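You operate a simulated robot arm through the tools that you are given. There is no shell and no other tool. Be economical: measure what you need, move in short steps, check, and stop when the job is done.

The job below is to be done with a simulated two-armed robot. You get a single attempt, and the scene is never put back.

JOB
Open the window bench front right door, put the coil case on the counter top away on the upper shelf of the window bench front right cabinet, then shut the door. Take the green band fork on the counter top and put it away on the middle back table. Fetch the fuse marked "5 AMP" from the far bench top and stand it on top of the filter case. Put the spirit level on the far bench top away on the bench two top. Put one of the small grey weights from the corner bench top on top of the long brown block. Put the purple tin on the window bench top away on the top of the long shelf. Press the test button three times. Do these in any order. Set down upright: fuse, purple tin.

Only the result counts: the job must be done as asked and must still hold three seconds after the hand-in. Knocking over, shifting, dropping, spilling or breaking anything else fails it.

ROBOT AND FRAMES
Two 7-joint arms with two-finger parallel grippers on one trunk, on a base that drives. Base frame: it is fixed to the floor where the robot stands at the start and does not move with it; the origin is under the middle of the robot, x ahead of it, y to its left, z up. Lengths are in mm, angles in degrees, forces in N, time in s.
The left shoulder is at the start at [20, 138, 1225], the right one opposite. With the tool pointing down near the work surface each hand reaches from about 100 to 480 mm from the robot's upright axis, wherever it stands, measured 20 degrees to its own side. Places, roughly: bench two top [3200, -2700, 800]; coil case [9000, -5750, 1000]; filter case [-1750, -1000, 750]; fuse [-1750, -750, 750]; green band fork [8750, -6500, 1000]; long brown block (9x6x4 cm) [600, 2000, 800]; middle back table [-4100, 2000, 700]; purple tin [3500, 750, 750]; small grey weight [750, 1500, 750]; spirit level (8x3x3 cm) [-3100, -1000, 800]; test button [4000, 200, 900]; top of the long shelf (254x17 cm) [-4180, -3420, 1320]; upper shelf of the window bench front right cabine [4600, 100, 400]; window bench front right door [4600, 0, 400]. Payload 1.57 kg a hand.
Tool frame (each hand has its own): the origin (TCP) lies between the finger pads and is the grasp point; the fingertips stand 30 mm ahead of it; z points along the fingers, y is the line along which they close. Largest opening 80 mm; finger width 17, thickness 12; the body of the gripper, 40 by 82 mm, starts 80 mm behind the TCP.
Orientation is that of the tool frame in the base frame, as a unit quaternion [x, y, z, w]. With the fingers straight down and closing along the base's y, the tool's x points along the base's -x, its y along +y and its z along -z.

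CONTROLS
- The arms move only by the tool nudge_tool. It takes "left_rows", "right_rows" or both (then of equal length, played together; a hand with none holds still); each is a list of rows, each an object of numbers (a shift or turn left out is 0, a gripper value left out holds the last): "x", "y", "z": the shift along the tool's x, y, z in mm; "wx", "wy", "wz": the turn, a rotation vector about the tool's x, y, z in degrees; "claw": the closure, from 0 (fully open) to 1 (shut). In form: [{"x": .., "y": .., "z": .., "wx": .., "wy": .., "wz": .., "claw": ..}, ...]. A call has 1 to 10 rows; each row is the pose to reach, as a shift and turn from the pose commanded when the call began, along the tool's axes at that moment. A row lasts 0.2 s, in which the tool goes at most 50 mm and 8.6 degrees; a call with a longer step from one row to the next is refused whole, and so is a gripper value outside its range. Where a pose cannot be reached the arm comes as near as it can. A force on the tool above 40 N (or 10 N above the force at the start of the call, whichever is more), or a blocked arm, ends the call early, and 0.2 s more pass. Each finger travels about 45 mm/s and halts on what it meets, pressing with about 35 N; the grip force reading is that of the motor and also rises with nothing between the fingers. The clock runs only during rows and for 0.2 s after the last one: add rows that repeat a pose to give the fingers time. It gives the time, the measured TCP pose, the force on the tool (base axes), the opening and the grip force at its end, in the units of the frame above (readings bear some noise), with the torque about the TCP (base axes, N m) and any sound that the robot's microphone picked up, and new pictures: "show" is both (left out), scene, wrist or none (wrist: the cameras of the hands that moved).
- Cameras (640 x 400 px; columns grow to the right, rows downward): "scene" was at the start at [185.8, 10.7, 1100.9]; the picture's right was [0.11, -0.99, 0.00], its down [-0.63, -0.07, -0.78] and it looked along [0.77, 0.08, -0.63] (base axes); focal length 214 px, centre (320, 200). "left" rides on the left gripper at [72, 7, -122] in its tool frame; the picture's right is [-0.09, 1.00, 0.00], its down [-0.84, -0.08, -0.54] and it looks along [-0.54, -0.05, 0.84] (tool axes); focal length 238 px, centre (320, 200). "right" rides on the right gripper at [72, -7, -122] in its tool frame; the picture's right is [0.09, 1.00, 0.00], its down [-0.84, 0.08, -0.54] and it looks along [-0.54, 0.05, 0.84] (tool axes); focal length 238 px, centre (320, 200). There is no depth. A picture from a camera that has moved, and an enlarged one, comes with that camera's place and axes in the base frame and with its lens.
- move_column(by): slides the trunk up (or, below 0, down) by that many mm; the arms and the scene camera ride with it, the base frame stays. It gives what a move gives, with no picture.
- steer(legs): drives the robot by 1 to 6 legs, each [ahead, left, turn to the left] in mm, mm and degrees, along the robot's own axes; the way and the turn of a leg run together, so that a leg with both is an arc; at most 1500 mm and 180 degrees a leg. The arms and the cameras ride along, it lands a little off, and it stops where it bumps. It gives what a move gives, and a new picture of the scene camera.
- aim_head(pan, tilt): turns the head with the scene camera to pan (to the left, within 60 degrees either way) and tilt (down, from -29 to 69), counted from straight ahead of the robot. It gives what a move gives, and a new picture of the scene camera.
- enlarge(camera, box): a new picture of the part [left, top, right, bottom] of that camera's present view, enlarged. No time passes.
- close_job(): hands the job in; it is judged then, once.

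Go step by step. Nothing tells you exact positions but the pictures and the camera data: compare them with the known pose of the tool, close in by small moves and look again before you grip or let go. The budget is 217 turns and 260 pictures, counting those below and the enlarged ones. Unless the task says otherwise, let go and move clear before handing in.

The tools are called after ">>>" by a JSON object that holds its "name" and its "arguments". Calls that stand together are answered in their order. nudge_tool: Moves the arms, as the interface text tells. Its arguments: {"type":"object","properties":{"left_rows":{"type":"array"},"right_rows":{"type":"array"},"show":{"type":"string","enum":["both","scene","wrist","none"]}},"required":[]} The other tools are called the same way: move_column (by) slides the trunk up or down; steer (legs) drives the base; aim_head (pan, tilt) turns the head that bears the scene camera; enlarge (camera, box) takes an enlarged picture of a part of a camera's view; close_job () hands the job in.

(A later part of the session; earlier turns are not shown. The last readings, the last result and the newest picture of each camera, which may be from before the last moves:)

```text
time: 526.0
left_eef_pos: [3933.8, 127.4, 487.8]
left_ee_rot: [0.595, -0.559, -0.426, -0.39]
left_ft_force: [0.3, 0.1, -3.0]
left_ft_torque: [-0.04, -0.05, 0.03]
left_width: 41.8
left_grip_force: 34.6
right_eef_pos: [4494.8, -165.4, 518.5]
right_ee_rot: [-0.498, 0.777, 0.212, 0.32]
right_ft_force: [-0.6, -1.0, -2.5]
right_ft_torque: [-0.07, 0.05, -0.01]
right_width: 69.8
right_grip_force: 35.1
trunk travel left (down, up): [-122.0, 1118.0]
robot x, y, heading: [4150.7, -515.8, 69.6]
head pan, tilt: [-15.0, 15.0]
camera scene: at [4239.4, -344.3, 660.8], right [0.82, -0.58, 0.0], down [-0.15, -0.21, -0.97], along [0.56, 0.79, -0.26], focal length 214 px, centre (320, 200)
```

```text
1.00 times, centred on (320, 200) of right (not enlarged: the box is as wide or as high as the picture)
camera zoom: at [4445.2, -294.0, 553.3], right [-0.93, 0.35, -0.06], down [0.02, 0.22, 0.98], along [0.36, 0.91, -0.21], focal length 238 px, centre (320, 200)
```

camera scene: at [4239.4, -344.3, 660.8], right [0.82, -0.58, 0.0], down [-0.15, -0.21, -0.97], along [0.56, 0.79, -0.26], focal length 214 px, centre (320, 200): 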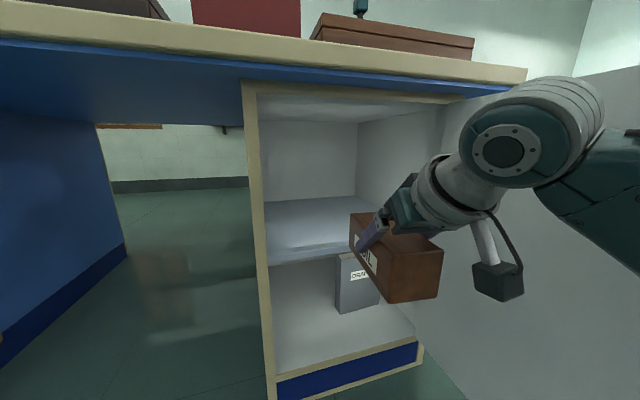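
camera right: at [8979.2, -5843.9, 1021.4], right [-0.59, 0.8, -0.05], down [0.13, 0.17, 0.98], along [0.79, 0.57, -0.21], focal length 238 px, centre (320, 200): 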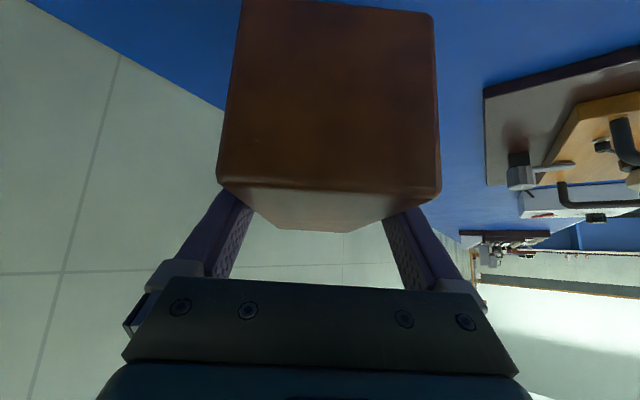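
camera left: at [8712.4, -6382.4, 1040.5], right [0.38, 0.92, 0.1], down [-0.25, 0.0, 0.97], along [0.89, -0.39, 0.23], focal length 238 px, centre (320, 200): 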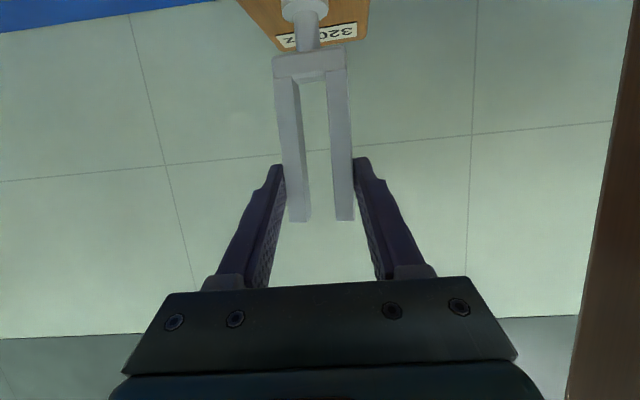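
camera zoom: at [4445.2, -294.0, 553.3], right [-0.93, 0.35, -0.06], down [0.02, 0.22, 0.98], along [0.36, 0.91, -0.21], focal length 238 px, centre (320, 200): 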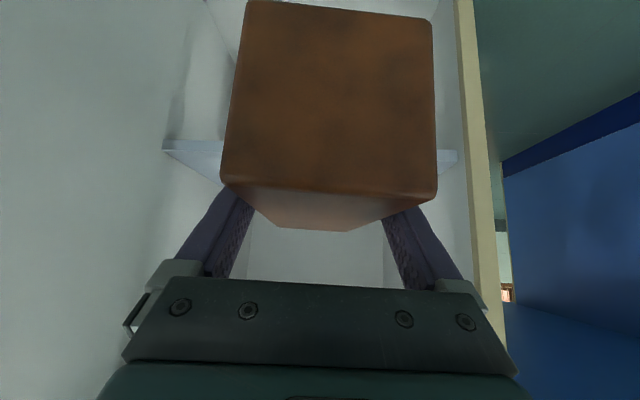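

The box is lined up with the opening, about 26 mm above the shelf. I'll drive 140 mm in and extend the arm the rest of the way.

>>> {"name": "steer", "arguments": {"legs": [[140, 0, 0]]}}

>>> {"name": "nudge_tool", "arguments": {"right_rows": [{"x": -21, "z": 21}, {"x": -42, "z": 42}, {"x": -63, "z": 63}, {"x": -83, "z": 83}, {"x": -83, "z": 83}], "show": "both"}}

```text
time: 527.3
left_eef_pos: [3983.8, 257.3, 486.7]
left_ee_rot: [0.596, -0.559, -0.426, -0.389]
left_ft_force: [0.5, 0.6, -4.6]
left_ft_torque: [-0.07, -0.03, -0.01]
left_width: 41.7
left_grip_force: 35.0
right_eef_pos: [4543.8, -36.7, 517.9]
right_ee_rot: [-0.498, 0.778, 0.212, 0.32]
right_ft_force: [0.5, -0.7, -3.4]
right_ft_torque: [-0.01, 0.01, -0.02]
right_width: 69.7
right_grip_force: 34.8
trunk travel left (down, up): [-122.0, 1118.0]
robot x, y, heading: [4199.3, -384.2, 69.8]
head pan, tilt: [-15.0, 15.0]
camera scene: at [4287.9, -214.0, 660.7], right [0.82, -0.58, 0.0], down [-0.15, -0.21, -0.97], along [0.56, 0.79, -0.26], focal length 214 px, centre (320, 200)
```

scene: 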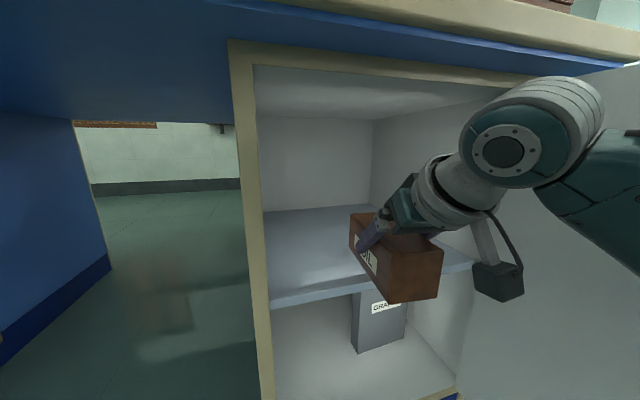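

```text
time: 528.5
left_eef_pos: [3983.9, 259.6, 487.9]
left_ee_rot: [0.595, -0.56, -0.425, -0.39]
left_ft_force: [0.3, 0.3, -3.8]
left_ft_torque: [-0.04, -0.05, 0.03]
left_width: 41.8
left_grip_force: 35.0
right_eef_pos: [4594.9, 71.0, 518.3]
right_ee_rot: [-0.497, 0.778, 0.212, 0.321]
right_ft_force: [-0.4, 0.9, -3.5]
right_ft_torque: [-0.03, 0.02, 0.0]
right_width: 69.7
right_grip_force: 35.2
trunk travel left (down, up): [-122.0, 1118.0]
robot x, y, heading: [4199.4, -380.5, 69.8]
head pan, tilt: [-15.0, 15.0]
camera scene: at [4288.4, -212.7, 661.0], right [0.82, -0.58, 0.0], down [-0.15, -0.21, -0.97], along [0.56, 0.79, -0.26], focal length 214 px, centre (320, 200)
camera right: at [4544.7, -56.6, 552.5], right [-0.93, 0.36, -0.06], down [0.02, 0.22, 0.98], along [0.36, 0.91, -0.21], focal length 238 px, centre (320, 200)
```

scene: 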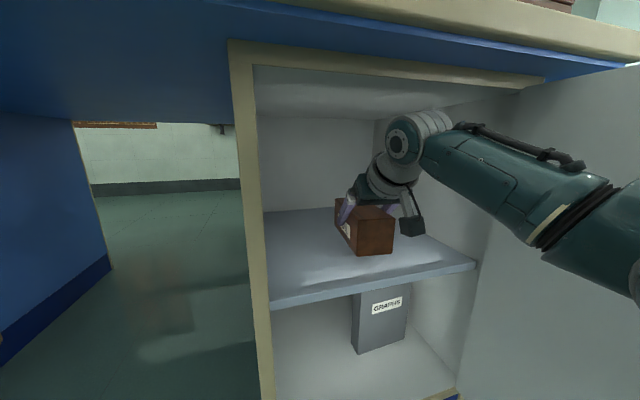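
right: 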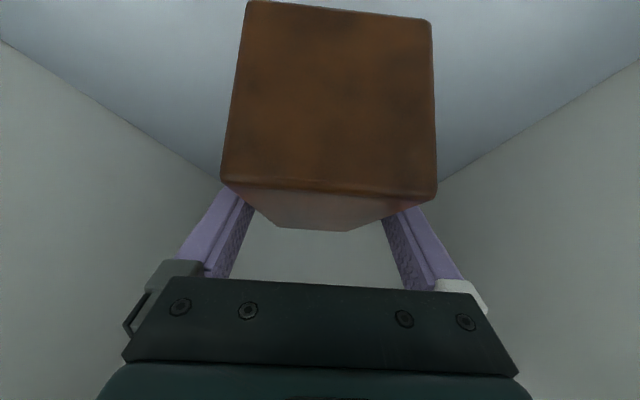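

The box is inside above the shelf. I'll lower until contact.

>>> {"name": "nudge_tool", "arguments": {"right_rows": [{"x": 6, "z": 6}, {"x": 12, "z": 12}, {"x": 15.5, "z": 15.5}, {"x": 17.5, "z": 17.5}, {"x": 19.5, "z": 19.5}, {"x": 21, "z": 21}], "show": "none"}}

```text
time: 529.9
left_eef_pos: [3983.7, 260.3, 486.4]
left_ee_rot: [0.596, -0.559, -0.426, -0.389]
left_ft_force: [0.0, -0.5, -3.3]
left_ft_torque: [-0.07, -0.01, -0.03]
left_width: 41.5
left_grip_force: 35.8
right_eef_pos: [4593.3, 73.8, 489.2]
right_ee_rot: [-0.497, 0.778, 0.212, 0.321]
right_ft_force: [0.9, 0.1, -3.7]
right_ft_torque: [-0.03, 0.02, 0.03]
right_width: 69.8
right_grip_force: 34.3
trunk travel left (down, up): [-122.0, 1118.0]
robot x, y, heading: [4197.6, -383.6, 69.6]
head pan, tilt: [-15.0, 15.0]
```

>>> {"name": "nudge_tool", "arguments": {"right_rows": [{"x": 2, "z": 2}, {"x": 4, "z": 4}, {"x": 6, "z": 6}, {"x": 8, "z": 8}, {"x": 9.5, "z": 9.5}], "show": "scene"}}

```text
time: 531.1
left_eef_pos: [3983.5, 260.3, 487.2]
left_ee_rot: [0.596, -0.558, -0.426, -0.39]
left_ft_force: [-0.4, -0.9, -3.5]
left_ft_torque: [-0.07, 0.01, 0.02]
left_width: 41.6
left_grip_force: 35.0
right_eef_pos: [4593.0, 73.9, 479.1]
right_ee_rot: [-0.497, 0.777, 0.213, 0.324]
right_ft_force: [-2.3, -4.5, 9.3]
right_ft_torque: [0.6, -0.75, -0.08]
right_width: 69.8
right_grip_force: 34.5
trunk travel left (down, up): [-122.0, 1118.0]
robot x, y, heading: [4196.3, -380.8, 69.7]
head pan, tilt: [-15.0, 15.0]
camera scene: at [4289.0, -212.1, 661.3], right [0.82, -0.58, 0.0], down [-0.15, -0.21, -0.97], along [0.56, 0.79, -0.26], focal length 214 px, centre (320, 200)
```

scene: 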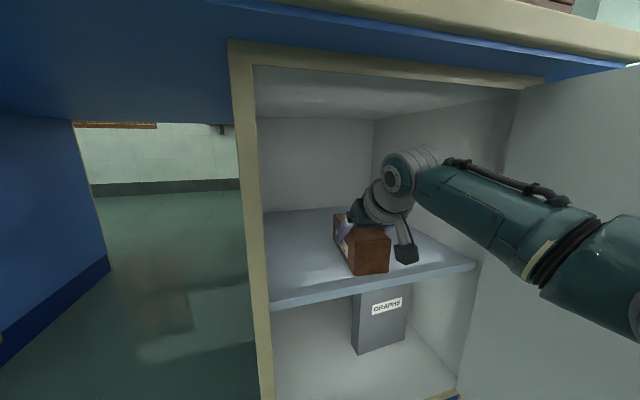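

Contact. I'll open fully and draw the fingers back along the box.

>>> {"name": "nudge_tool", "arguments": {"right_rows": [{"x": -2, "z": -2, "claw": 0.05}, {"x": -2, "z": -2, "claw": 0}, {"x": -2, "z": -2, "claw": 0}, {"x": -15, "z": -20}, {"x": -10, "z": -45}, {"x": 10, "z": -68}, {"x": 33, "z": -92}, {"x": 60, "z": -120}], "show": "scene"}}

```text
time: 532.9
left_eef_pos: [3982.2, 258.6, 486.6]
left_ee_rot: [0.596, -0.559, -0.425, -0.389]
left_ft_force: [0.3, 0.5, -4.0]
left_ft_torque: [-0.07, -0.01, -0.04]
left_width: 41.6
left_grip_force: 34.4
right_eef_pos: [4539.6, -42.0, 517.1]
right_ee_rot: [-0.497, 0.778, 0.211, 0.32]
right_ft_force: [-0.8, -0.3, 0.2]
right_ft_torque: [-0.02, 0.0, -0.02]
right_width: 80.0
right_grip_force: 0.0
trunk travel left (down, up): [-122.0, 1118.0]
robot x, y, heading: [4199.5, -381.6, 69.8]
head pan, tilt: [-15.0, 15.0]
camera scene: at [4288.3, -213.1, 660.9], right [0.82, -0.58, 0.0], down [-0.15, -0.21, -0.97], along [0.56, 0.79, -0.26], focal length 214 px, centre (320, 200)
```

scene: 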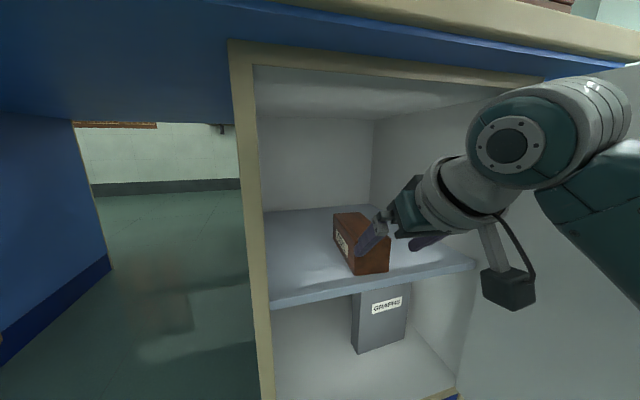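

The coil case rests on the upper shelf. Now I'll back out, level the right hand with closed fingers, and go round to push the door shut along its arc.

>>> {"name": "steer", "arguments": {"legs": [[-600, 0, 0]]}}

>>> {"name": "nudge_tool", "arguments": {"right_rows": [{"x": -1, "z": 9, "wy": -7.5, "claw": 1}, {"x": -1, "z": 19, "wy": -15}, {"x": -2, "z": 28, "wy": -22.5}, {"x": -2, "z": 37, "wy": -30}, {"x": -3, "z": 47, "wy": -37.5}, {"x": -3.5, "z": 56, "wy": -45}], "show": "none"}}

>>> {"name": "steer", "arguments": {"legs": [[0, -1180, 0], [0, 0, 97.8]]}}

```text
time: 536.3
left_eef_pos: [3780.7, -293.9, 486.3]
left_ee_rot: [0.594, -0.561, -0.424, -0.391]
left_ft_force: [0.3, 0.0, -4.3]
left_ft_torque: [-0.05, -0.04, -0.03]
left_width: 41.5
left_grip_force: 34.7
right_eef_pos: [4336.7, -596.8, 518.1]
right_ee_rot: [-0.495, 0.779, 0.211, 0.321]
right_ft_force: [0.8, -0.1, 1.2]
right_ft_torque: [0.0, -0.01, 0.02]
right_width: 79.8
right_grip_force: 0.0
trunk travel left (down, up): [-122.0, 1118.0]
robot x, y, heading: [3994.7, -936.1, 69.4]
head pan, tilt: [-15.0, 15.0]
camera scene: at [4083.2, -767.4, 661.2], right [0.81, -0.58, 0.0], down [-0.15, -0.21, -0.97], along [0.56, 0.79, -0.26], focal length 214 px, centre (320, 200)
```

scene: 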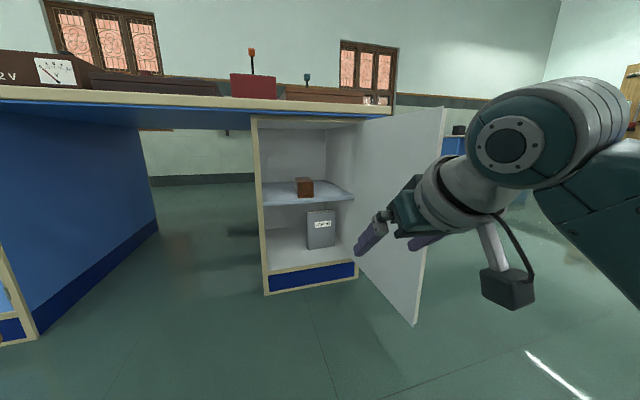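

```text
time: 537.7
left_eef_pos: [3780.2, -294.5, 487.1]
left_ee_rot: [0.594, -0.56, -0.425, -0.391]
left_ft_force: [0.0, -0.4, -3.9]
left_ft_torque: [-0.06, -0.02, 0.0]
left_width: 41.6
left_grip_force: 35.0
right_eef_pos: [4352.8, -557.5, 482.1]
right_ee_rot: [-0.376, 0.597, 0.384, 0.595]
right_ft_force: [-1.0, 0.1, 0.8]
right_ft_torque: [0.03, -0.03, 0.0]
right_width: 0.0
right_grip_force: 21.3
trunk travel left (down, up): [-122.0, 1118.0]
robot x, y, heading: [3991.8, -940.6, 69.4]
head pan, tilt: [-15.0, 15.0]
```

```text
time: 547.8
left_eef_pos: [4506.9, -1664.6, 485.9]
left_ee_rot: [0.811, 0.098, -0.572, 0.076]
left_ft_force: [-0.2, -0.8, -3.3]
left_ft_torque: [0.03, -0.01, -0.02]
left_width: 41.6
left_grip_force: 35.5
right_eef_pos: [4663.9, -1053.1, 481.3]
right_ee_rot: [-0.7, 0.092, 0.704, 0.084]
right_ft_force: [1.0, -1.0, 0.5]
right_ft_torque: [0.01, 0.02, 0.02]
right_width: 0.0
right_grip_force: 20.9
trunk travel left (down, up): [-122.0, 1118.0]
robot x, y, heading: [5099.7, -1338.0, 170.1]
head pan, tilt: [-15.0, 15.0]
camera scene: at [4919.3, -1280.7, 661.1], right [0.42, 0.91, 0.0], down [0.23, -0.11, -0.97], along [-0.87, 0.41, -0.26], focal length 214 px, centre (320, 200)
```

scene: 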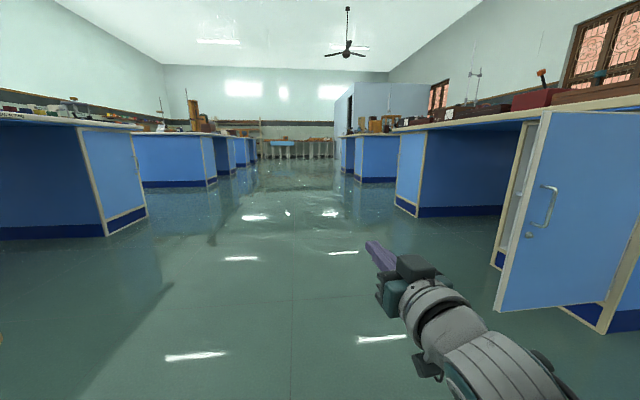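

Now I'll bring the closed fingertips up beside the door's outer face.

>>> {"name": "steer", "arguments": {"legs": [[15, -609, 0], [0, 0, -2.5], [25, 0, 0]]}}

```text
time: 552.1
left_eef_pos: [4564.6, -1030.8, 483.4]
left_ee_rot: [0.814, 0.076, -0.572, 0.062]
left_ft_force: [2.0, -0.4, -3.9]
left_ft_torque: [0.01, -0.05, -0.04]
left_width: 41.4
left_grip_force: 34.4
right_eef_pos: [4751.8, -428.3, 480.4]
right_ee_rot: [-0.699, 0.11, 0.699, 0.105]
right_ft_force: [-0.9, 1.5, 0.3]
right_ft_torque: [0.01, 0.03, -0.01]
right_width: 0.0
right_grip_force: 21.4
trunk travel left (down, up): [-122.0, 1118.0]
robot x, y, heading: [5170.4, -735.9, 166.9]
head pan, tilt: [-15.0, 15.0]
camera scene: at [4996.7, -668.3, 660.5], right [0.47, 0.88, 0.0], down [0.23, -0.12, -0.96], along [-0.85, 0.46, -0.26], focal length 214 px, centre (320, 200)
```

scene: 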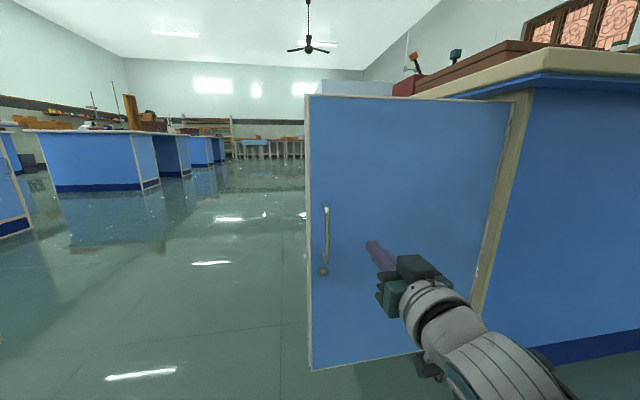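

The fingertips are about 45 mm from the door face. I'll move into contact and arc it closed.

>>> {"name": "steer", "arguments": {"legs": [[50, 0, 0], [70, 72, -8], [70, 72, -8], [70, 72, -8], [70, 72, -8], [70, 72, -8]]}}

```text
time: 556.8
left_eef_pos: [3986.1, -661.6, 486.0]
left_ee_rot: [0.791, -0.207, -0.558, -0.138]
left_ft_force: [0.3, 0.0, -3.2]
left_ft_torque: [-0.02, 0.01, -0.04]
left_width: 41.6
left_grip_force: 34.9
right_eef_pos: [4519.0, -324.5, 481.2]
right_ee_rot: [-0.617, 0.344, 0.621, 0.34]
right_ft_force: [0.3, -0.6, -0.3]
right_ft_torque: [0.05, 0.04, 0.02]
right_width: 0.4
right_grip_force: 20.7
trunk travel left (down, up): [-122.0, 1118.0]
robot x, y, heading: [4640.3, -832.4, 126.4]
head pan, tilt: [-15.0, 15.0]
camera scene: at [4548.3, -664.7, 661.0], right [0.93, 0.37, 0.0], down [0.1, -0.24, -0.97], along [-0.35, 0.9, -0.26], focal length 214 px, centre (320, 200)
```

scene: 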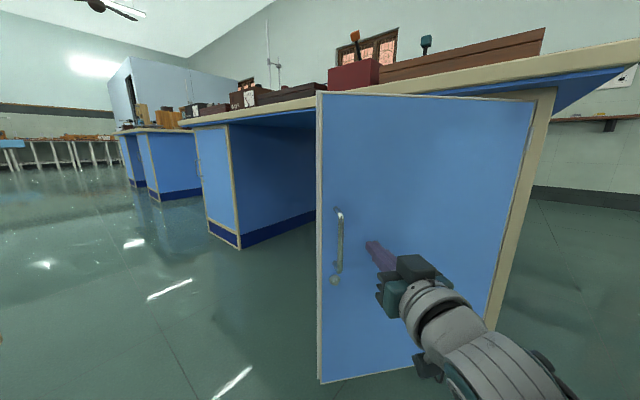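

It's working. I'll continue the arc.

>>> {"name": "steer", "arguments": {"legs": [[70, 72, -8], [70, 72, -8], [70, 72, -8], [70, 72, -8], [70, 72, -8], [35, 36, -4]]}}

```text
time: 561.4
left_eef_pos: [3829.9, 9.3, 483.7]
left_ee_rot: [0.655, -0.492, -0.463, -0.338]
left_ft_force: [-0.1, -0.9, -3.4]
left_ft_torque: [-0.06, -0.01, -0.01]
left_width: 41.7
left_grip_force: 34.9
right_eef_pos: [4446.7, -120.2, 480.7]
right_ee_rot: [-0.442, 0.552, 0.446, 0.549]
right_ft_force: [0.3, -0.3, 0.3]
right_ft_torque: [0.0, -0.03, 0.04]
right_width: 0.0
right_grip_force: 21.2
trunk travel left (down, up): [-122.0, 1118.0]
robot x, y, heading: [4176.1, -564.4, 82.5]
head pan, tilt: [-15.0, 15.0]
camera scene: at [4229.6, -383.8, 660.6], right [0.92, -0.39, 0.0], down [-0.1, -0.24, -0.97], along [0.37, 0.89, -0.26], focal length 214 px, centre (320, 200)
```

scene: 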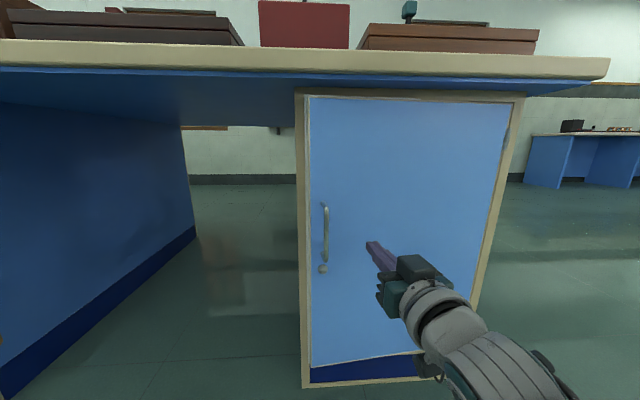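

Almost shut. I'll finish the arc and press gently.

>>> {"name": "steer", "arguments": {"legs": [[70, 72, -8], [35, 36, -4], [12, 0, 0]]}}

```text
time: 563.5
left_eef_pos: [3876.2, 210.4, 484.9]
left_ee_rot: [0.601, -0.556, -0.427, -0.384]
left_ft_force: [-0.6, -0.2, -3.9]
left_ft_torque: [-0.05, -0.02, 0.0]
left_width: 41.6
left_grip_force: 34.9
right_eef_pos: [4453.3, -42.5, 479.4]
right_ee_rot: [-0.383, 0.594, 0.389, 0.591]
right_ft_force: [0.1, 0.1, -0.8]
right_ft_torque: [-0.01, 0.02, -0.02]
right_width: 0.0
right_grip_force: 21.2
trunk travel left (down, up): [-122.0, 1118.0]
robot x, y, heading: [4103.6, -430.3, 70.3]
head pan, tilt: [-15.0, 15.0]
camera scene: at [4187.8, -256.9, 660.8], right [0.82, -0.57, 0.0], down [-0.15, -0.22, -0.97], along [0.55, 0.8, -0.26], focal length 214 px, centre (320, 200)
```

scene: 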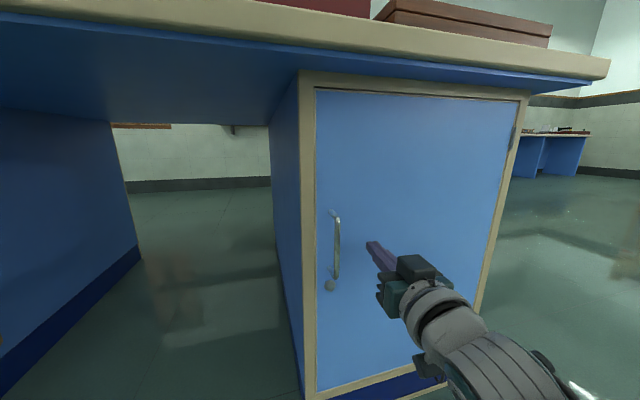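

The door looks flush. I'll press with the fingertips to be sure.

>>> {"name": "nudge_tool", "arguments": {"right_rows": [{"z": 8}, {"z": 16}, {"z": 24}, {"z": 32}, {"z": 40}, {"z": 48}], "show": "none"}}

```text
time: 564.4
left_eef_pos: [3874.2, 199.5, 478.1]
left_ee_rot: [0.602, -0.559, -0.425, -0.38]
left_ft_force: [-0.2, 0.1, -3.8]
left_ft_torque: [-0.08, 0.01, 0.01]
left_width: 41.9
left_grip_force: 35.3
right_eef_pos: [4459.1, -29.5, 481.1]
right_ee_rot: [-0.382, 0.592, 0.391, 0.593]
right_ft_force: [-12.3, -29.3, 6.8]
right_ft_torque: [0.17, 0.07, 0.29]
right_width: 0.0
right_grip_force: 21.4
trunk travel left (down, up): [-122.0, 1118.0]
robot x, y, heading: [4103.3, -433.6, 70.6]
head pan, tilt: [-15.0, 15.0]
stopped in row 4 (right hand): the force on the tool passed its limit at 46 N (the readings are from after the stop); the commanded pose is now the measured one
```

The door is firmly shut against the frame. I'll back off, check it, raise the trunk, and go to the window bench's left end for the purple tin.

>>> {"name": "nudge_tool", "arguments": {"right_rows": [{"z": -30}, {"z": -70}], "show": "none"}}

>>> {"name": "steer", "arguments": {"legs": [[-400, 0, 0]]}}

>>> {"name": "nudge_tool", "arguments": {"right_rows": [{"z": -2, "x": 22, "wy": 8.5}, {"z": -9, "x": 44, "wy": 17}, {"z": -21, "x": 64, "wy": 25.5}, {"z": -37, "x": 82, "wy": 34}, {"z": -57, "x": 97, "wy": 42.5}, {"z": -81, "x": 109, "wy": 51}, {"z": -107, "x": 118, "wy": 59.5}, {"z": -136, "x": 122, "wy": 68}, {"z": -167, "x": 122, "wy": 76.5}, {"z": -199, "x": 117, "wy": 85, "claw": 0}], "show": "none"}}

>>> {"name": "move_column", "arguments": {"by": 400}}

>>> {"name": "move_column", "arguments": {"by": 240}}

```text
time: 565.0
left_eef_pos: [3875.1, 206.0, 481.4]
left_ee_rot: [0.602, -0.557, -0.426, -0.382]
left_ft_force: [-0.3, -0.6, -4.4]
left_ft_torque: [-0.06, -0.01, -0.02]
left_width: 41.8
left_grip_force: 35.1
right_eef_pos: [4433.3, -86.2, 481.9]
right_ee_rot: [-0.381, 0.591, 0.392, 0.593]
right_ft_force: [-0.5, 0.1, 0.0]
right_ft_torque: [0.03, -0.02, 0.03]
right_width: 0.0
right_grip_force: 21.8
trunk travel left (down, up): [-122.0, 1118.0]
robot x, y, heading: [4102.9, -428.6, 70.5]
head pan, tilt: [-15.0, 15.0]
```

```text
time: 567.5
left_eef_pos: [3741.5, -165.7, 485.9]
left_ee_rot: [0.602, -0.554, -0.428, -0.384]
left_ft_force: [-0.4, 0.5, -2.9]
left_ft_torque: [-0.09, 0.01, 0.01]
left_width: 41.5
left_grip_force: 34.9
right_eef_pos: [4301.4, -452.9, 485.5]
right_ee_rot: [-0.383, 0.587, 0.395, 0.593]
right_ft_force: [-0.4, 0.0, -0.3]
right_ft_torque: [-0.01, 0.0, 0.05]
right_width: 0.1
right_grip_force: 21.0
trunk travel left (down, up): [-122.0, 1118.0]
robot x, y, heading: [3970.7, -802.7, 71.0]
head pan, tilt: [-15.0, 15.0]
camera scene: at [4055.6, -630.5, 661.3], right [0.83, -0.56, 0.0], down [-0.14, -0.21, -0.97], along [0.54, 0.8, -0.26], focal length 214 px, centre (320, 200)
```

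scene: 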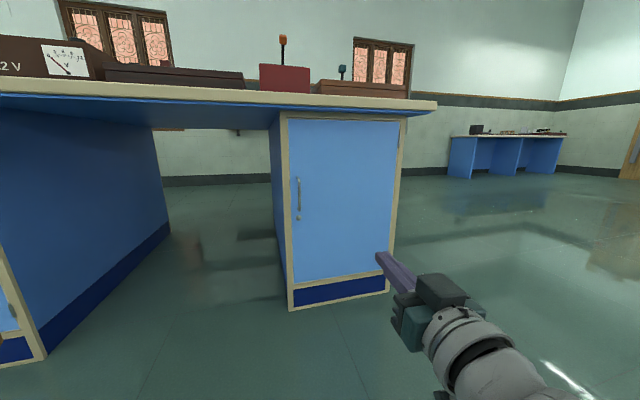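

```text
time: 569.7
left_eef_pos: [3740.1, -167.3, 484.8]
left_ee_rot: [0.603, -0.553, -0.429, -0.383]
left_ft_force: [0.5, 0.0, -3.7]
left_ft_torque: [-0.06, -0.04, 0.0]
left_width: 41.5
left_grip_force: 34.8
right_eef_pos: [4222.8, -637.2, 362.1]
right_ee_rot: [-0.549, 0.834, 0.031, 0.039]
right_ft_force: [0.2, 0.3, 0.2]
right_ft_torque: [-0.01, 0.02, -0.01]
right_width: 31.9
right_grip_force: 0.0
trunk travel left (down, up): [-122.0, 1118.0]
robot x, y, heading: [3972.4, -804.4, 71.0]
head pan, tilt: [-15.0, 15.0]
```

```text
time: 573.5
left_eef_pos: [3739.9, -166.1, 885.7]
left_ee_rot: [0.603, -0.553, -0.429, -0.383]
left_ft_force: [0.0, -0.8, -4.2]
left_ft_torque: [-0.06, -0.05, 0.0]
left_width: 41.8
left_grip_force: 35.0
right_eef_pos: [4221.6, -635.2, 761.5]
right_ee_rot: [-0.55, 0.834, 0.032, 0.04]
right_ft_force: [0.0, -0.2, 0.5]
right_ft_torque: [-0.02, 0.01, -0.01]
right_width: 80.0
right_grip_force: 0.1
trunk travel left (down, up): [-522.0, 718.0]
robot x, y, heading: [3967.0, -801.3, 71.1]
head pan, tilt: [-15.0, 15.0]
```

```text
time: 576.0
left_eef_pos: [3740.5, -166.1, 1125.6]
left_ee_rot: [0.602, -0.554, -0.429, -0.384]
left_ft_force: [-0.4, 0.3, -3.7]
left_ft_torque: [-0.06, -0.03, 0.0]
left_width: 41.3
left_grip_force: 35.4
right_eef_pos: [4222.1, -634.0, 1002.1]
right_ee_rot: [-0.549, 0.834, 0.032, 0.04]
right_ft_force: [0.5, 0.8, 0.3]
right_ft_torque: [0.0, 0.0, 0.0]
right_width: 79.9
right_grip_force: 0.0
trunk travel left (down, up): [-762.0, 478.0]
robot x, y, heading: [3971.1, -804.8, 70.8]
head pan, tilt: [-15.0, 15.0]
```

The door is shut, and the right hand is vertical again. I'm driving round to the window bench's left end.

>>> {"name": "steer", "arguments": {"legs": [[0, 1480, -0.8], [700, 0, 0], [600, 0, 0]]}}

>>> {"name": "aim_head", "arguments": {"pan": -55, "tilt": 35}}

```text
time: 589.7
left_eef_pos: [2700.7, 1532.3, 1126.3]
left_ee_rot: [0.614, -0.54, -0.437, -0.374]
left_ft_force: [0.2, 0.5, -4.4]
left_ft_torque: [-0.07, 0.0, -0.02]
left_width: 41.8
left_grip_force: 34.9
right_eef_pos: [3202.0, 1085.4, 1002.1]
right_ee_rot: [-0.567, 0.822, 0.033, 0.04]
right_ft_force: [-0.8, 0.4, 0.2]
right_ft_torque: [-0.03, -0.01, -0.03]
right_width: 79.9
right_grip_force: 0.1
trunk travel left (down, up): [-762.0, 478.0]
robot x, y, heading: [2957.6, 905.4, 73.6]
head pan, tilt: [-15.0, 15.0]
camera scene: at [3035.2, 1082.2, 1301.1], right [0.85, -0.52, 0.0], down [-0.14, -0.22, -0.97], along [0.5, 0.82, -0.26], focal length 214 px, centre (320, 200)
```

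scene: 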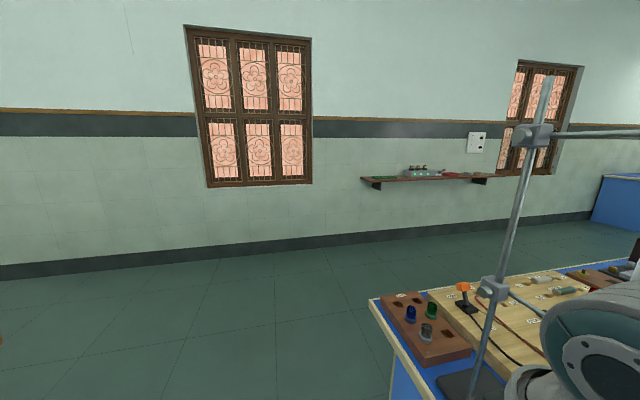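

```text
time: 590.8
left_eef_pos: [2700.0, 1531.2, 1124.2]
left_ee_rot: [0.614, -0.54, -0.437, -0.374]
left_ft_force: [0.1, -0.2, -4.0]
left_ft_torque: [-0.08, -0.02, -0.03]
left_width: 41.6
left_grip_force: 35.0
right_eef_pos: [3202.2, 1086.0, 1002.8]
right_ee_rot: [-0.567, 0.822, 0.034, 0.039]
right_ft_force: [-0.9, 1.0, -0.9]
right_ft_torque: [0.03, 0.0, -0.01]
right_width: 80.1
right_grip_force: 0.1
trunk travel left (down, up): [-762.0, 478.0]
robot x, y, heading: [2956.6, 902.9, 73.4]
head pan, tilt: [-55.0, 35.0]
camera scene: at [3069.9, 1030.5, 1269.2], right [0.32, -0.95, 0.0], down [-0.54, -0.18, -0.82], along [0.78, 0.26, -0.57], focal length 214 px, centre (320, 200)
```

scene: 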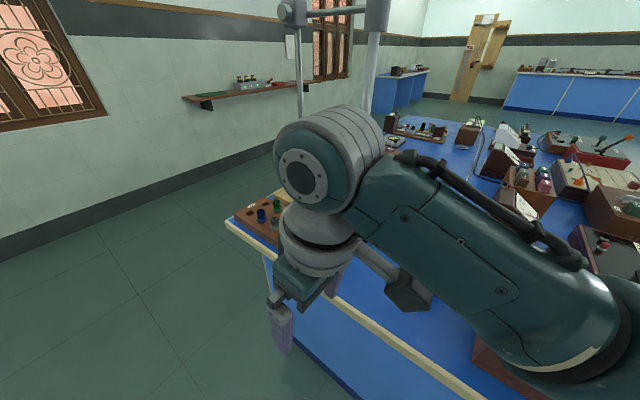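

My right elbow is close to the bench. I'll shift away, then turn to face the bench end and look.

>>> {"name": "steer", "arguments": {"legs": [[0, 230, 0], [0, 0, -93.4]]}}

>>> {"name": "aim_head", "arguments": {"pan": 0, "tilt": 35}}

```text
time: 596.5
left_eef_pos: [3374.3, 1200.2, 1127.3]
left_ee_rot: [-0.029, 0.817, 0.033, 0.574]
left_ft_force: [-2.8, 18.5, 3.7]
left_ft_torque: [2.01, 0.06, 0.95]
left_width: 47.5
left_grip_force: 35.0
right_eef_pos: [2903.6, 721.6, 1000.0]
right_ee_rot: [0.205, 0.977, -0.003, 0.05]
right_ft_force: [-0.6, 0.3, -0.9]
right_ft_torque: [-0.01, 0.01, -0.05]
right_width: 79.8
right_grip_force: 0.0
trunk travel left (down, up): [-762.0, 478.0]
robot x, y, heading: [2732.5, 971.3, -19.5]
head pan, tilt: [-55.0, 35.0]
camera scene: at [2853.1, 857.1, 1268.8], right [-0.96, -0.27, 0.0], down [-0.15, 0.56, -0.82], along [0.22, -0.79, -0.58], focal length 214 px, centre (320, 200)
```

scene: 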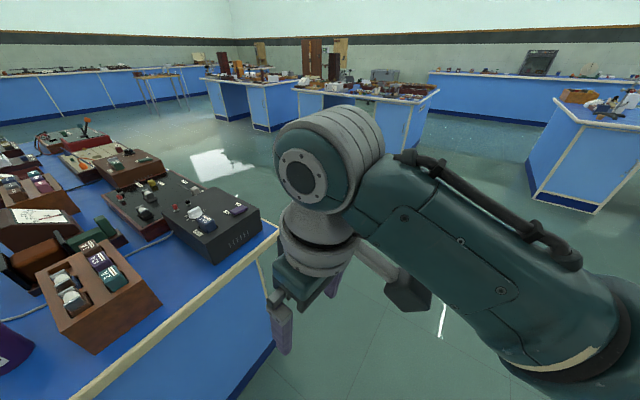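

```text
time: 597.7
left_eef_pos: [3374.3, 1201.2, 1124.5]
left_ee_rot: [-0.031, 0.818, 0.036, 0.573]
left_ft_force: [1.2, 16.6, -7.6]
left_ft_torque: [1.81, 0.01, 0.87]
left_width: 46.8
left_grip_force: 35.2
right_eef_pos: [2901.3, 721.5, 1001.8]
right_ee_rot: [0.206, 0.977, -0.004, 0.051]
right_ft_force: [0.3, -0.5, 0.2]
right_ft_torque: [-0.04, -0.01, -0.01]
right_width: 79.8
right_grip_force: 0.1
trunk travel left (down, up): [-762.0, 478.0]
robot x, y, heading: [2732.9, 975.3, -19.6]
head pan, tilt: [0.0, 35.0]
camera scene: at [2912.2, 912.0, 1268.9], right [-0.33, -0.94, 0.0], down [-0.54, 0.19, -0.82], along [0.77, -0.27, -0.57], focal length 214 px, centre (320, 200)
```

scene: 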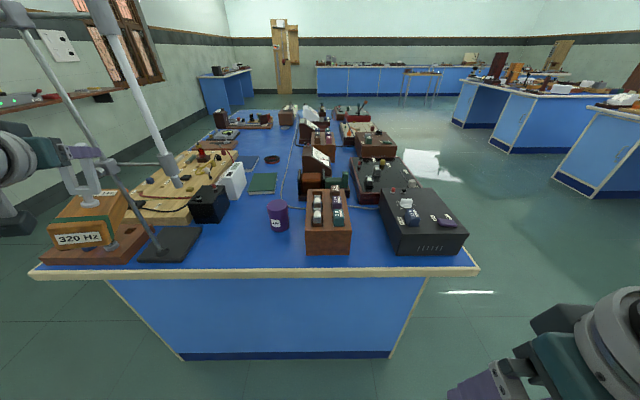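

The held fork has pressed against the retort stand's rod on this bench. I'll reverse the turn immediately.

>>> {"name": "steer", "arguments": {"legs": [[0, 0, 12]]}}

```text
time: 598.9
left_eef_pos: [3313.0, 1325.0, 1125.1]
left_ee_rot: [-0.117, 0.81, 0.092, 0.568]
left_ft_force: [1.2, 0.0, -3.0]
left_ft_torque: [-0.04, 0.05, 0.02]
left_width: 41.9
left_grip_force: 34.5
right_eef_pos: [2951.4, 758.8, 1002.6]
right_ee_rot: [0.102, 0.993, 0.0, 0.052]
right_ft_force: [-0.6, 0.4, -1.2]
right_ft_torque: [-0.01, -0.04, 0.0]
right_width: 80.2
right_grip_force: 0.0
trunk travel left (down, up): [-762.0, 478.0]
robot x, y, heading: [2731.0, 972.8, -7.4]
head pan, tilt: [0.0, 35.0]
camera scene: at [2921.6, 948.6, 1269.1], right [-0.13, -0.99, 0.0], down [-0.57, 0.07, -0.82], along [0.81, -0.11, -0.57], focal length 214 px, centre (320, 200)
```

scene: 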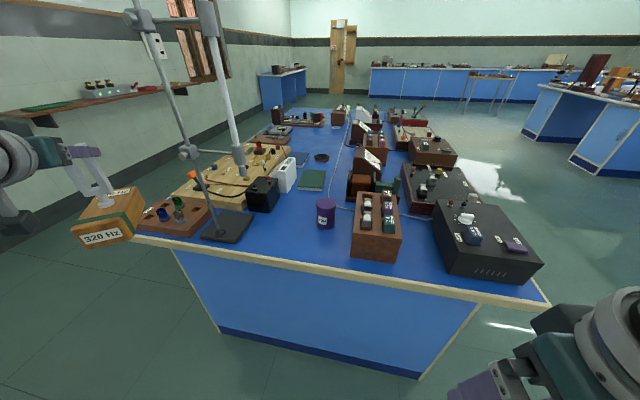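

The stand is still upright and the fork grip is unchanged. To keep the left hand away from the bench I'll face along its end (heading 70) with the bench on my right, and reach the purple tin sideways.

>>> {"name": "steer", "arguments": {"legs": [[0, 0, 77.4]]}}

>>> {"name": "nudge_tool", "arguments": {"right_rows": [{"wy": 3}, {"wy": 6}], "show": "none"}}

>>> {"name": "aim_head", "arguments": {"pan": -60, "tilt": 45}}

```text
time: 602.6
left_eef_pos: [2518.6, 1613.8, 1125.2]
left_ee_rot: [0.596, -0.56, -0.426, -0.386]
left_ft_force: [-0.1, 0.0, -3.9]
left_ft_torque: [-0.03, 0.0, 0.0]
left_width: 41.6
left_grip_force: 35.1
right_eef_pos: [2991.4, 1135.6, 1000.9]
right_ee_rot: [-0.54, 0.84, 0.033, 0.041]
right_ft_force: [-0.3, 0.3, 0.4]
right_ft_torque: [0.05, 0.04, 0.0]
right_width: 79.9
right_grip_force: 0.1
trunk travel left (down, up): [-762.0, 478.0]
robot x, y, heading: [2737.7, 970.2, 69.7]
head pan, tilt: [0.0, 35.0]
camera scene: at [2800.9, 1149.0, 1269.1], right [0.94, -0.35, 0.0], down [-0.2, -0.54, -0.82], along [0.28, 0.77, -0.57], focal length 214 px, centre (320, 200)
```

scene: 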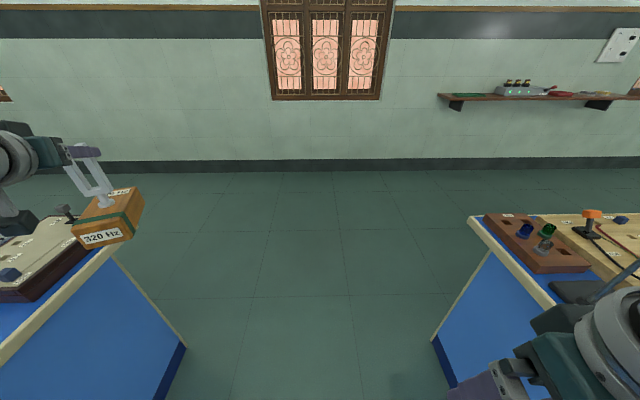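

```text
time: 603.2
left_eef_pos: [2519.8, 1613.9, 1123.8]
left_ee_rot: [0.596, -0.561, -0.426, -0.386]
left_ft_force: [0.4, -0.5, -3.9]
left_ft_torque: [-0.06, 0.02, 0.0]
left_width: 41.7
left_grip_force: 35.1
right_eef_pos: [2990.9, 1135.2, 1002.0]
right_ee_rot: [-0.542, 0.841, 0.004, -0.005]
right_ft_force: [-0.2, 0.0, -0.2]
right_ft_torque: [0.02, -0.03, 0.01]
right_width: 79.8
right_grip_force: 0.0
trunk travel left (down, up): [-762.0, 478.0]
robot x, y, heading: [2734.7, 971.0, 69.6]
head pan, tilt: [0.0, 35.0]
```

```text
time: 604.5
left_eef_pos: [2518.6, 1613.5, 1124.6]
left_ee_rot: [0.596, -0.561, -0.426, -0.386]
left_ft_force: [0.1, -0.7, -3.7]
left_ft_torque: [-0.05, -0.01, -0.02]
left_width: 41.7
left_grip_force: 35.0
right_eef_pos: [2990.6, 1135.3, 1003.0]
right_ee_rot: [-0.541, 0.841, 0.004, -0.004]
right_ft_force: [-0.7, -0.3, 0.1]
right_ft_torque: [-0.02, -0.01, 0.01]
right_width: 79.9
right_grip_force: 0.1
trunk travel left (down, up): [-762.0, 478.0]
robot x, y, heading: [2734.4, 972.4, 69.8]
head pan, tilt: [-60.0, 45.0]
camera scene: at [2850.5, 1080.1, 1254.4], right [0.17, -0.99, 0.0], down [-0.7, -0.12, -0.71], along [0.7, 0.12, -0.71], focal length 214 px, centre (320, 200)
```

scene: 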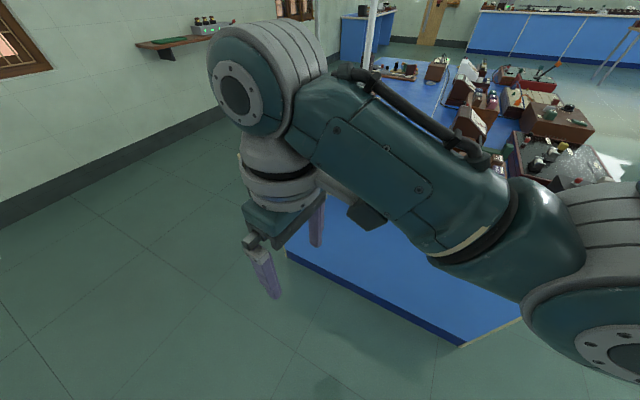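

The view is clear enough. I'll shift right so the bench end is at my side, then extend the right hand toward the tin.

>>> {"name": "steer", "arguments": {"legs": [[-37, -245, 0]]}}

>>> {"name": "nudge_tool", "arguments": {"right_rows": [{"y": -40, "x": 10}, {"y": -80, "x": 20}, {"y": -120, "x": 30}, {"y": -160, "x": 40}, {"y": -200, "x": 50}], "show": "wrist"}}

```text
time: 606.3
left_eef_pos: [2740.6, 1493.8, 1125.5]
left_ee_rot: [0.594, -0.562, -0.425, -0.388]
left_ft_force: [-0.1, -0.6, -3.2]
left_ft_torque: [-0.06, 0.02, 0.02]
left_width: 41.4
left_grip_force: 35.1
right_eef_pos: [3212.2, 1012.6, 1000.9]
right_ee_rot: [-0.539, 0.842, 0.005, -0.004]
right_ft_force: [0.1, -0.3, -0.3]
right_ft_torque: [0.01, -0.02, 0.01]
right_width: 79.9
right_grip_force: 0.0
trunk travel left (down, up): [-762.0, 478.0]
robot x, y, heading: [2954.4, 850.5, 69.5]
head pan, tilt: [-60.0, 45.0]
camera scene: at [3071.3, 958.3, 1254.3], right [0.16, -0.99, 0.0], down [-0.7, -0.12, -0.71], along [0.7, 0.12, -0.71], focal length 214 px, centre (320, 200)
```

scene: 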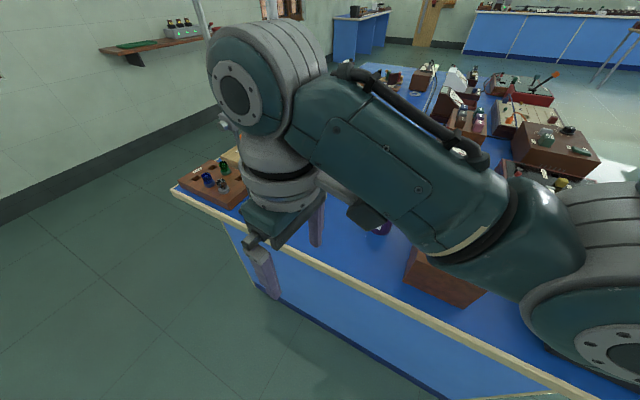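

```text
time: 607.5
left_eef_pos: [2741.1, 1492.4, 1125.6]
left_ee_rot: [0.595, -0.561, -0.426, -0.387]
left_ft_force: [-0.4, -0.9, -4.0]
left_ft_torque: [-0.09, -0.05, 0.01]
left_width: 41.5
left_grip_force: 35.1
right_eef_pos: [3372.2, 881.7, 996.8]
right_ee_rot: [-0.54, 0.842, 0.005, -0.004]
right_ft_force: [-0.2, 0.4, 0.3]
right_ft_torque: [0.0, -0.01, -0.02]
right_width: 80.2
right_grip_force: 0.0
trunk travel left (down, up): [-762.0, 478.0]
robot x, y, heading: [2956.6, 846.8, 69.4]
head pan, tilt: [-60.0, 45.0]
camera right: at [3349.8, 812.4, 1118.7], right [-0.94, 0.33, 0.01], down [0.28, 0.79, 0.54], along [0.17, 0.51, -0.84], focal length 238 px, centre (320, 200)
```

right: 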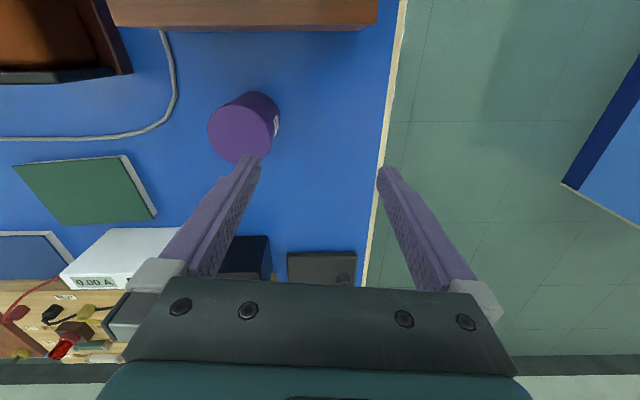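

The tin's top is at (3442, 852). I'll centre over it, then lower with the trunk.

>>> {"name": "nudge_tool", "arguments": {"right_rows": [{"y": -38, "x": -1}, {"y": -76, "x": -2}, {"y": -76, "x": -2}], "show": "wrist"}}

```text
time: 608.3
left_eef_pos: [2740.9, 1494.5, 1124.7]
left_ee_rot: [0.595, -0.561, -0.425, -0.387]
left_ft_force: [-0.2, 1.1, -4.5]
left_ft_torque: [-0.08, -0.03, 0.0]
left_width: 41.4
left_grip_force: 34.6
right_eef_pos: [3440.9, 852.1, 997.6]
right_ee_rot: [-0.539, 0.842, 0.005, -0.003]
right_ft_force: [0.4, -0.2, -0.3]
right_ft_torque: [0.03, 0.01, 0.03]
right_width: 79.9
right_grip_force: 0.1
trunk travel left (down, up): [-762.0, 478.0]
robot x, y, heading: [2954.5, 849.5, 69.3]
head pan, tilt: [-60.0, 45.0]
camera right: at [3419.8, 783.9, 1119.3], right [-0.94, 0.33, 0.01], down [0.28, 0.79, 0.54], along [0.17, 0.51, -0.84], focal length 238 px, centre (320, 200)
```

right: 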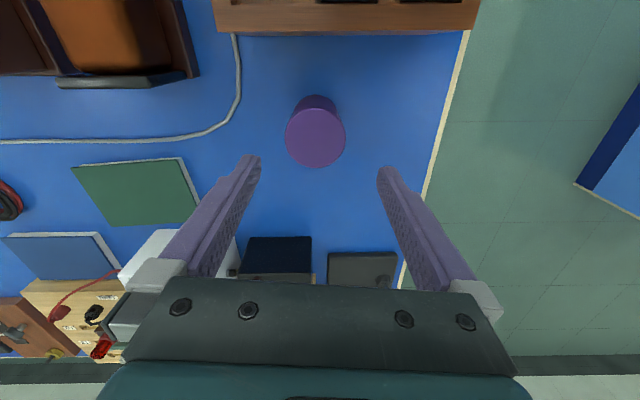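

Centred. Lowering now.

>>> {"name": "move_column", "arguments": {"by": -80}}

>>> {"name": "nudge_tool", "arguments": {"right_rows": [{"z": 15}, {"z": 30}, {"z": 30}], "show": "wrist"}}

```text
time: 609.5
left_eef_pos: [2741.7, 1492.9, 1044.1]
left_ee_rot: [0.595, -0.562, -0.425, -0.387]
left_ft_force: [-0.7, 0.7, -4.2]
left_ft_torque: [-0.03, 0.01, 0.01]
left_width: 41.7
left_grip_force: 35.3
right_eef_pos: [3441.5, 853.4, 917.2]
right_ee_rot: [-0.54, 0.842, 0.003, -0.003]
right_ft_force: [-0.3, -0.2, -0.2]
right_ft_torque: [-0.01, 0.01, 0.01]
right_width: 80.2
right_grip_force: 0.2
trunk travel left (down, up): [-682.0, 558.0]
robot x, y, heading: [2954.8, 849.9, 69.5]
head pan, tilt: [-60.0, 45.0]
```

```text
time: 610.3
left_eef_pos: [2741.7, 1493.8, 1045.7]
left_ee_rot: [0.595, -0.562, -0.425, -0.387]
left_ft_force: [0.3, 0.1, -3.2]
left_ft_torque: [-0.09, -0.02, -0.01]
left_width: 41.8
left_grip_force: 34.9
right_eef_pos: [3441.2, 851.8, 886.3]
right_ee_rot: [-0.54, 0.842, 0.003, -0.004]
right_ft_force: [0.1, -0.2, 0.3]
right_ft_torque: [0.02, -0.01, 0.01]
right_width: 80.1
right_grip_force: 0.0
trunk travel left (down, up): [-682.0, 558.0]
robot x, y, heading: [2954.7, 848.7, 69.7]
head pan, tilt: [-60.0, 45.0]
camera right: at [3419.0, 783.3, 1007.9], right [-0.94, 0.33, 0.01], down [0.29, 0.79, 0.54], along [0.17, 0.51, -0.84], focal length 238 px, centre (320, 200)
```

right: 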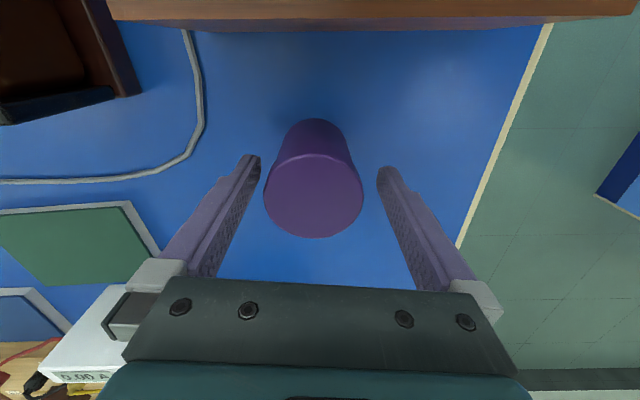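

Straddled, with about 37 mm of overlap. I'll grip and lift.

>>> {"name": "nudge_tool", "arguments": {"right_rows": [{"claw": 0.15}, {"claw": 0.3}, {"claw": 0.45}, {"claw": 0.5}, {"claw": 0.5}, {"claw": 0.5, "z": -5}, {"z": -45}, {"z": -90}], "show": "wrist"}}

```text
time: 612.1
left_eef_pos: [2741.2, 1493.9, 1044.6]
left_ee_rot: [0.595, -0.561, -0.425, -0.387]
left_ft_force: [0.3, 0.3, -3.2]
left_ft_torque: [-0.08, 0.01, 0.02]
left_width: 41.4
left_grip_force: 35.1
right_eef_pos: [3439.7, 851.4, 978.6]
right_ee_rot: [-0.539, 0.842, 0.004, -0.004]
right_ft_force: [0.7, 0.4, -1.8]
right_ft_torque: [-0.04, -0.01, 0.04]
right_width: 59.4
right_grip_force: 34.4
trunk travel left (down, up): [-682.0, 558.0]
robot x, y, heading: [2951.7, 851.1, 69.3]
head pan, tilt: [-60.0, 45.0]
camera right: at [3417.8, 782.7, 1099.5], right [-0.94, 0.33, 0.01], down [0.29, 0.79, 0.54], along [0.17, 0.51, -0.84], focal length 238 px, centre (320, 200)
```

right: 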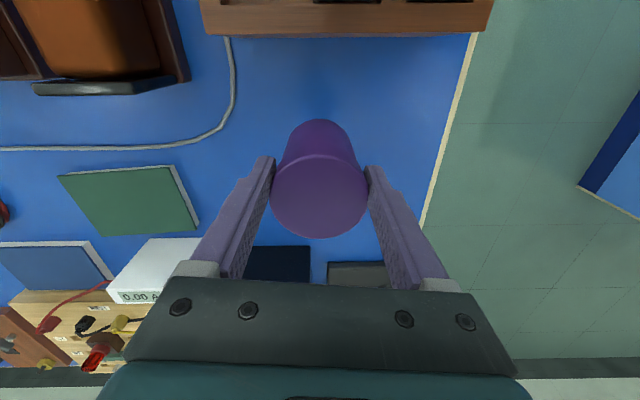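

The purple tin is held. I'll bring it inboard, raise the trunk, and drive to the middle back table.

>>> {"name": "nudge_tool", "arguments": {"right_rows": [{"y": 20, "z": -20}, {"y": 60, "z": -30}, {"y": 100, "z": -30, "x": -15}, {"y": 140, "z": -30, "x": -30}, {"y": 180, "z": -30, "x": -45}, {"y": 215, "z": -30, "x": -60}, {"y": 245, "z": -30, "x": -80}], "show": "none"}}

>>> {"name": "steer", "arguments": {"legs": [[-750, 30, 0], [-750, 0, 0], [0, 0, 90.7], [1440, 0, 0], [1440, 0, 0], [1440, 0, 0]]}}

```text
time: 613.7
left_eef_pos: [2741.0, 1494.1, 1046.3]
left_ee_rot: [0.595, -0.562, -0.425, -0.387]
left_ft_force: [-0.6, 0.7, -4.0]
left_ft_torque: [-0.06, -0.03, 0.03]
left_width: 41.6
left_grip_force: 35.5
right_eef_pos: [3254.1, 1027.8, 1011.9]
right_ee_rot: [-0.538, 0.843, 0.003, -0.004]
right_ft_force: [0.3, -0.6, -1.1]
right_ft_torque: [0.01, 0.0, -0.01]
right_width: 59.4
right_grip_force: 35.0
trunk travel left (down, up): [-682.0, 558.0]
robot x, y, heading: [2954.9, 852.5, 69.4]
head pan, tilt: [-60.0, 45.0]
```

```text
time: 645.4
left_eef_pos: [-2280.6, 676.7, 1043.9]
left_ee_rot: [0.817, 0.043, -0.573, 0.041]
left_ft_force: [0.0, -0.3, -4.2]
left_ft_torque: [0.02, -0.04, -0.02]
left_width: 41.7
left_grip_force: 34.9
right_eef_pos: [-1839.6, 1210.9, 1011.3]
right_ee_rot: [0.982, -0.19, 0.0, 0.006]
right_ft_force: [-0.4, 0.1, -1.3]
right_ft_torque: [-0.01, 0.02, -0.02]
right_width: 59.3
right_grip_force: 35.2
trunk travel left (down, up): [-682.0, 558.0]
robot x, y, heading: [-1648.0, 922.3, 162.4]
head pan, tilt: [-60.0, 45.0]
camera scene: at [-1760.8, 1034.0, 1174.3], right [0.98, 0.21, 0.0], down [0.15, -0.69, -0.71], along [-0.15, 0.69, -0.71], focal length 214 px, centre (320, 200)
```

scene: 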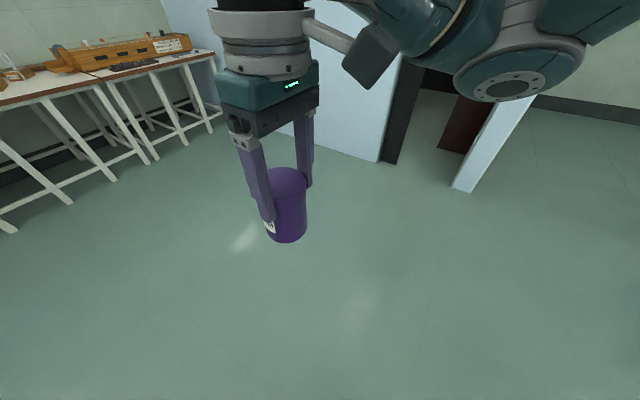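

>>> {"name": "aim_head", "arguments": {"pan": 0, "tilt": 15}}

```text
time: 646.7
left_eef_pos: [-2282.0, 677.8, 1045.1]
left_ee_rot: [0.818, 0.043, -0.573, 0.04]
left_ft_force: [0.6, -0.3, -3.7]
left_ft_torque: [0.0, -0.05, -0.05]
left_width: 41.8
left_grip_force: 35.1
right_eef_pos: [-1841.0, 1209.8, 1011.8]
right_ee_rot: [0.982, -0.191, 0.0, 0.005]
right_ft_force: [-0.3, 0.3, -1.6]
right_ft_torque: [0.02, -0.02, -0.01]
right_width: 59.3
right_grip_force: 35.5
trunk travel left (down, up): [-682.0, 558.0]
robot x, y, heading: [-1651.3, 921.2, 162.3]
head pan, tilt: [0.0, 15.0]
camera scene: at [-1832.5, 983.1, 1221.1], right [0.31, 0.95, 0.0], down [0.25, -0.08, -0.97], along [-0.92, 0.3, -0.26], focal length 214 px, centre (320, 200)
```

scene: 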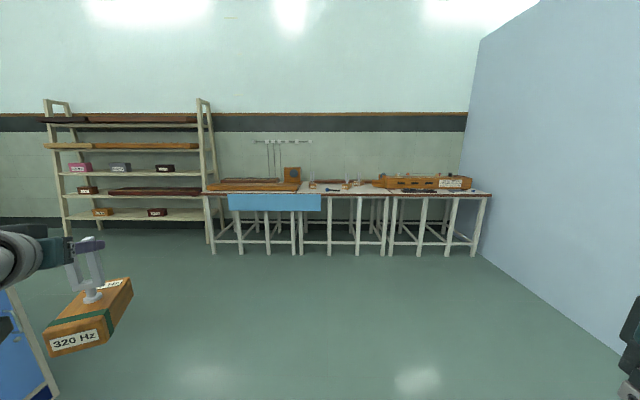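

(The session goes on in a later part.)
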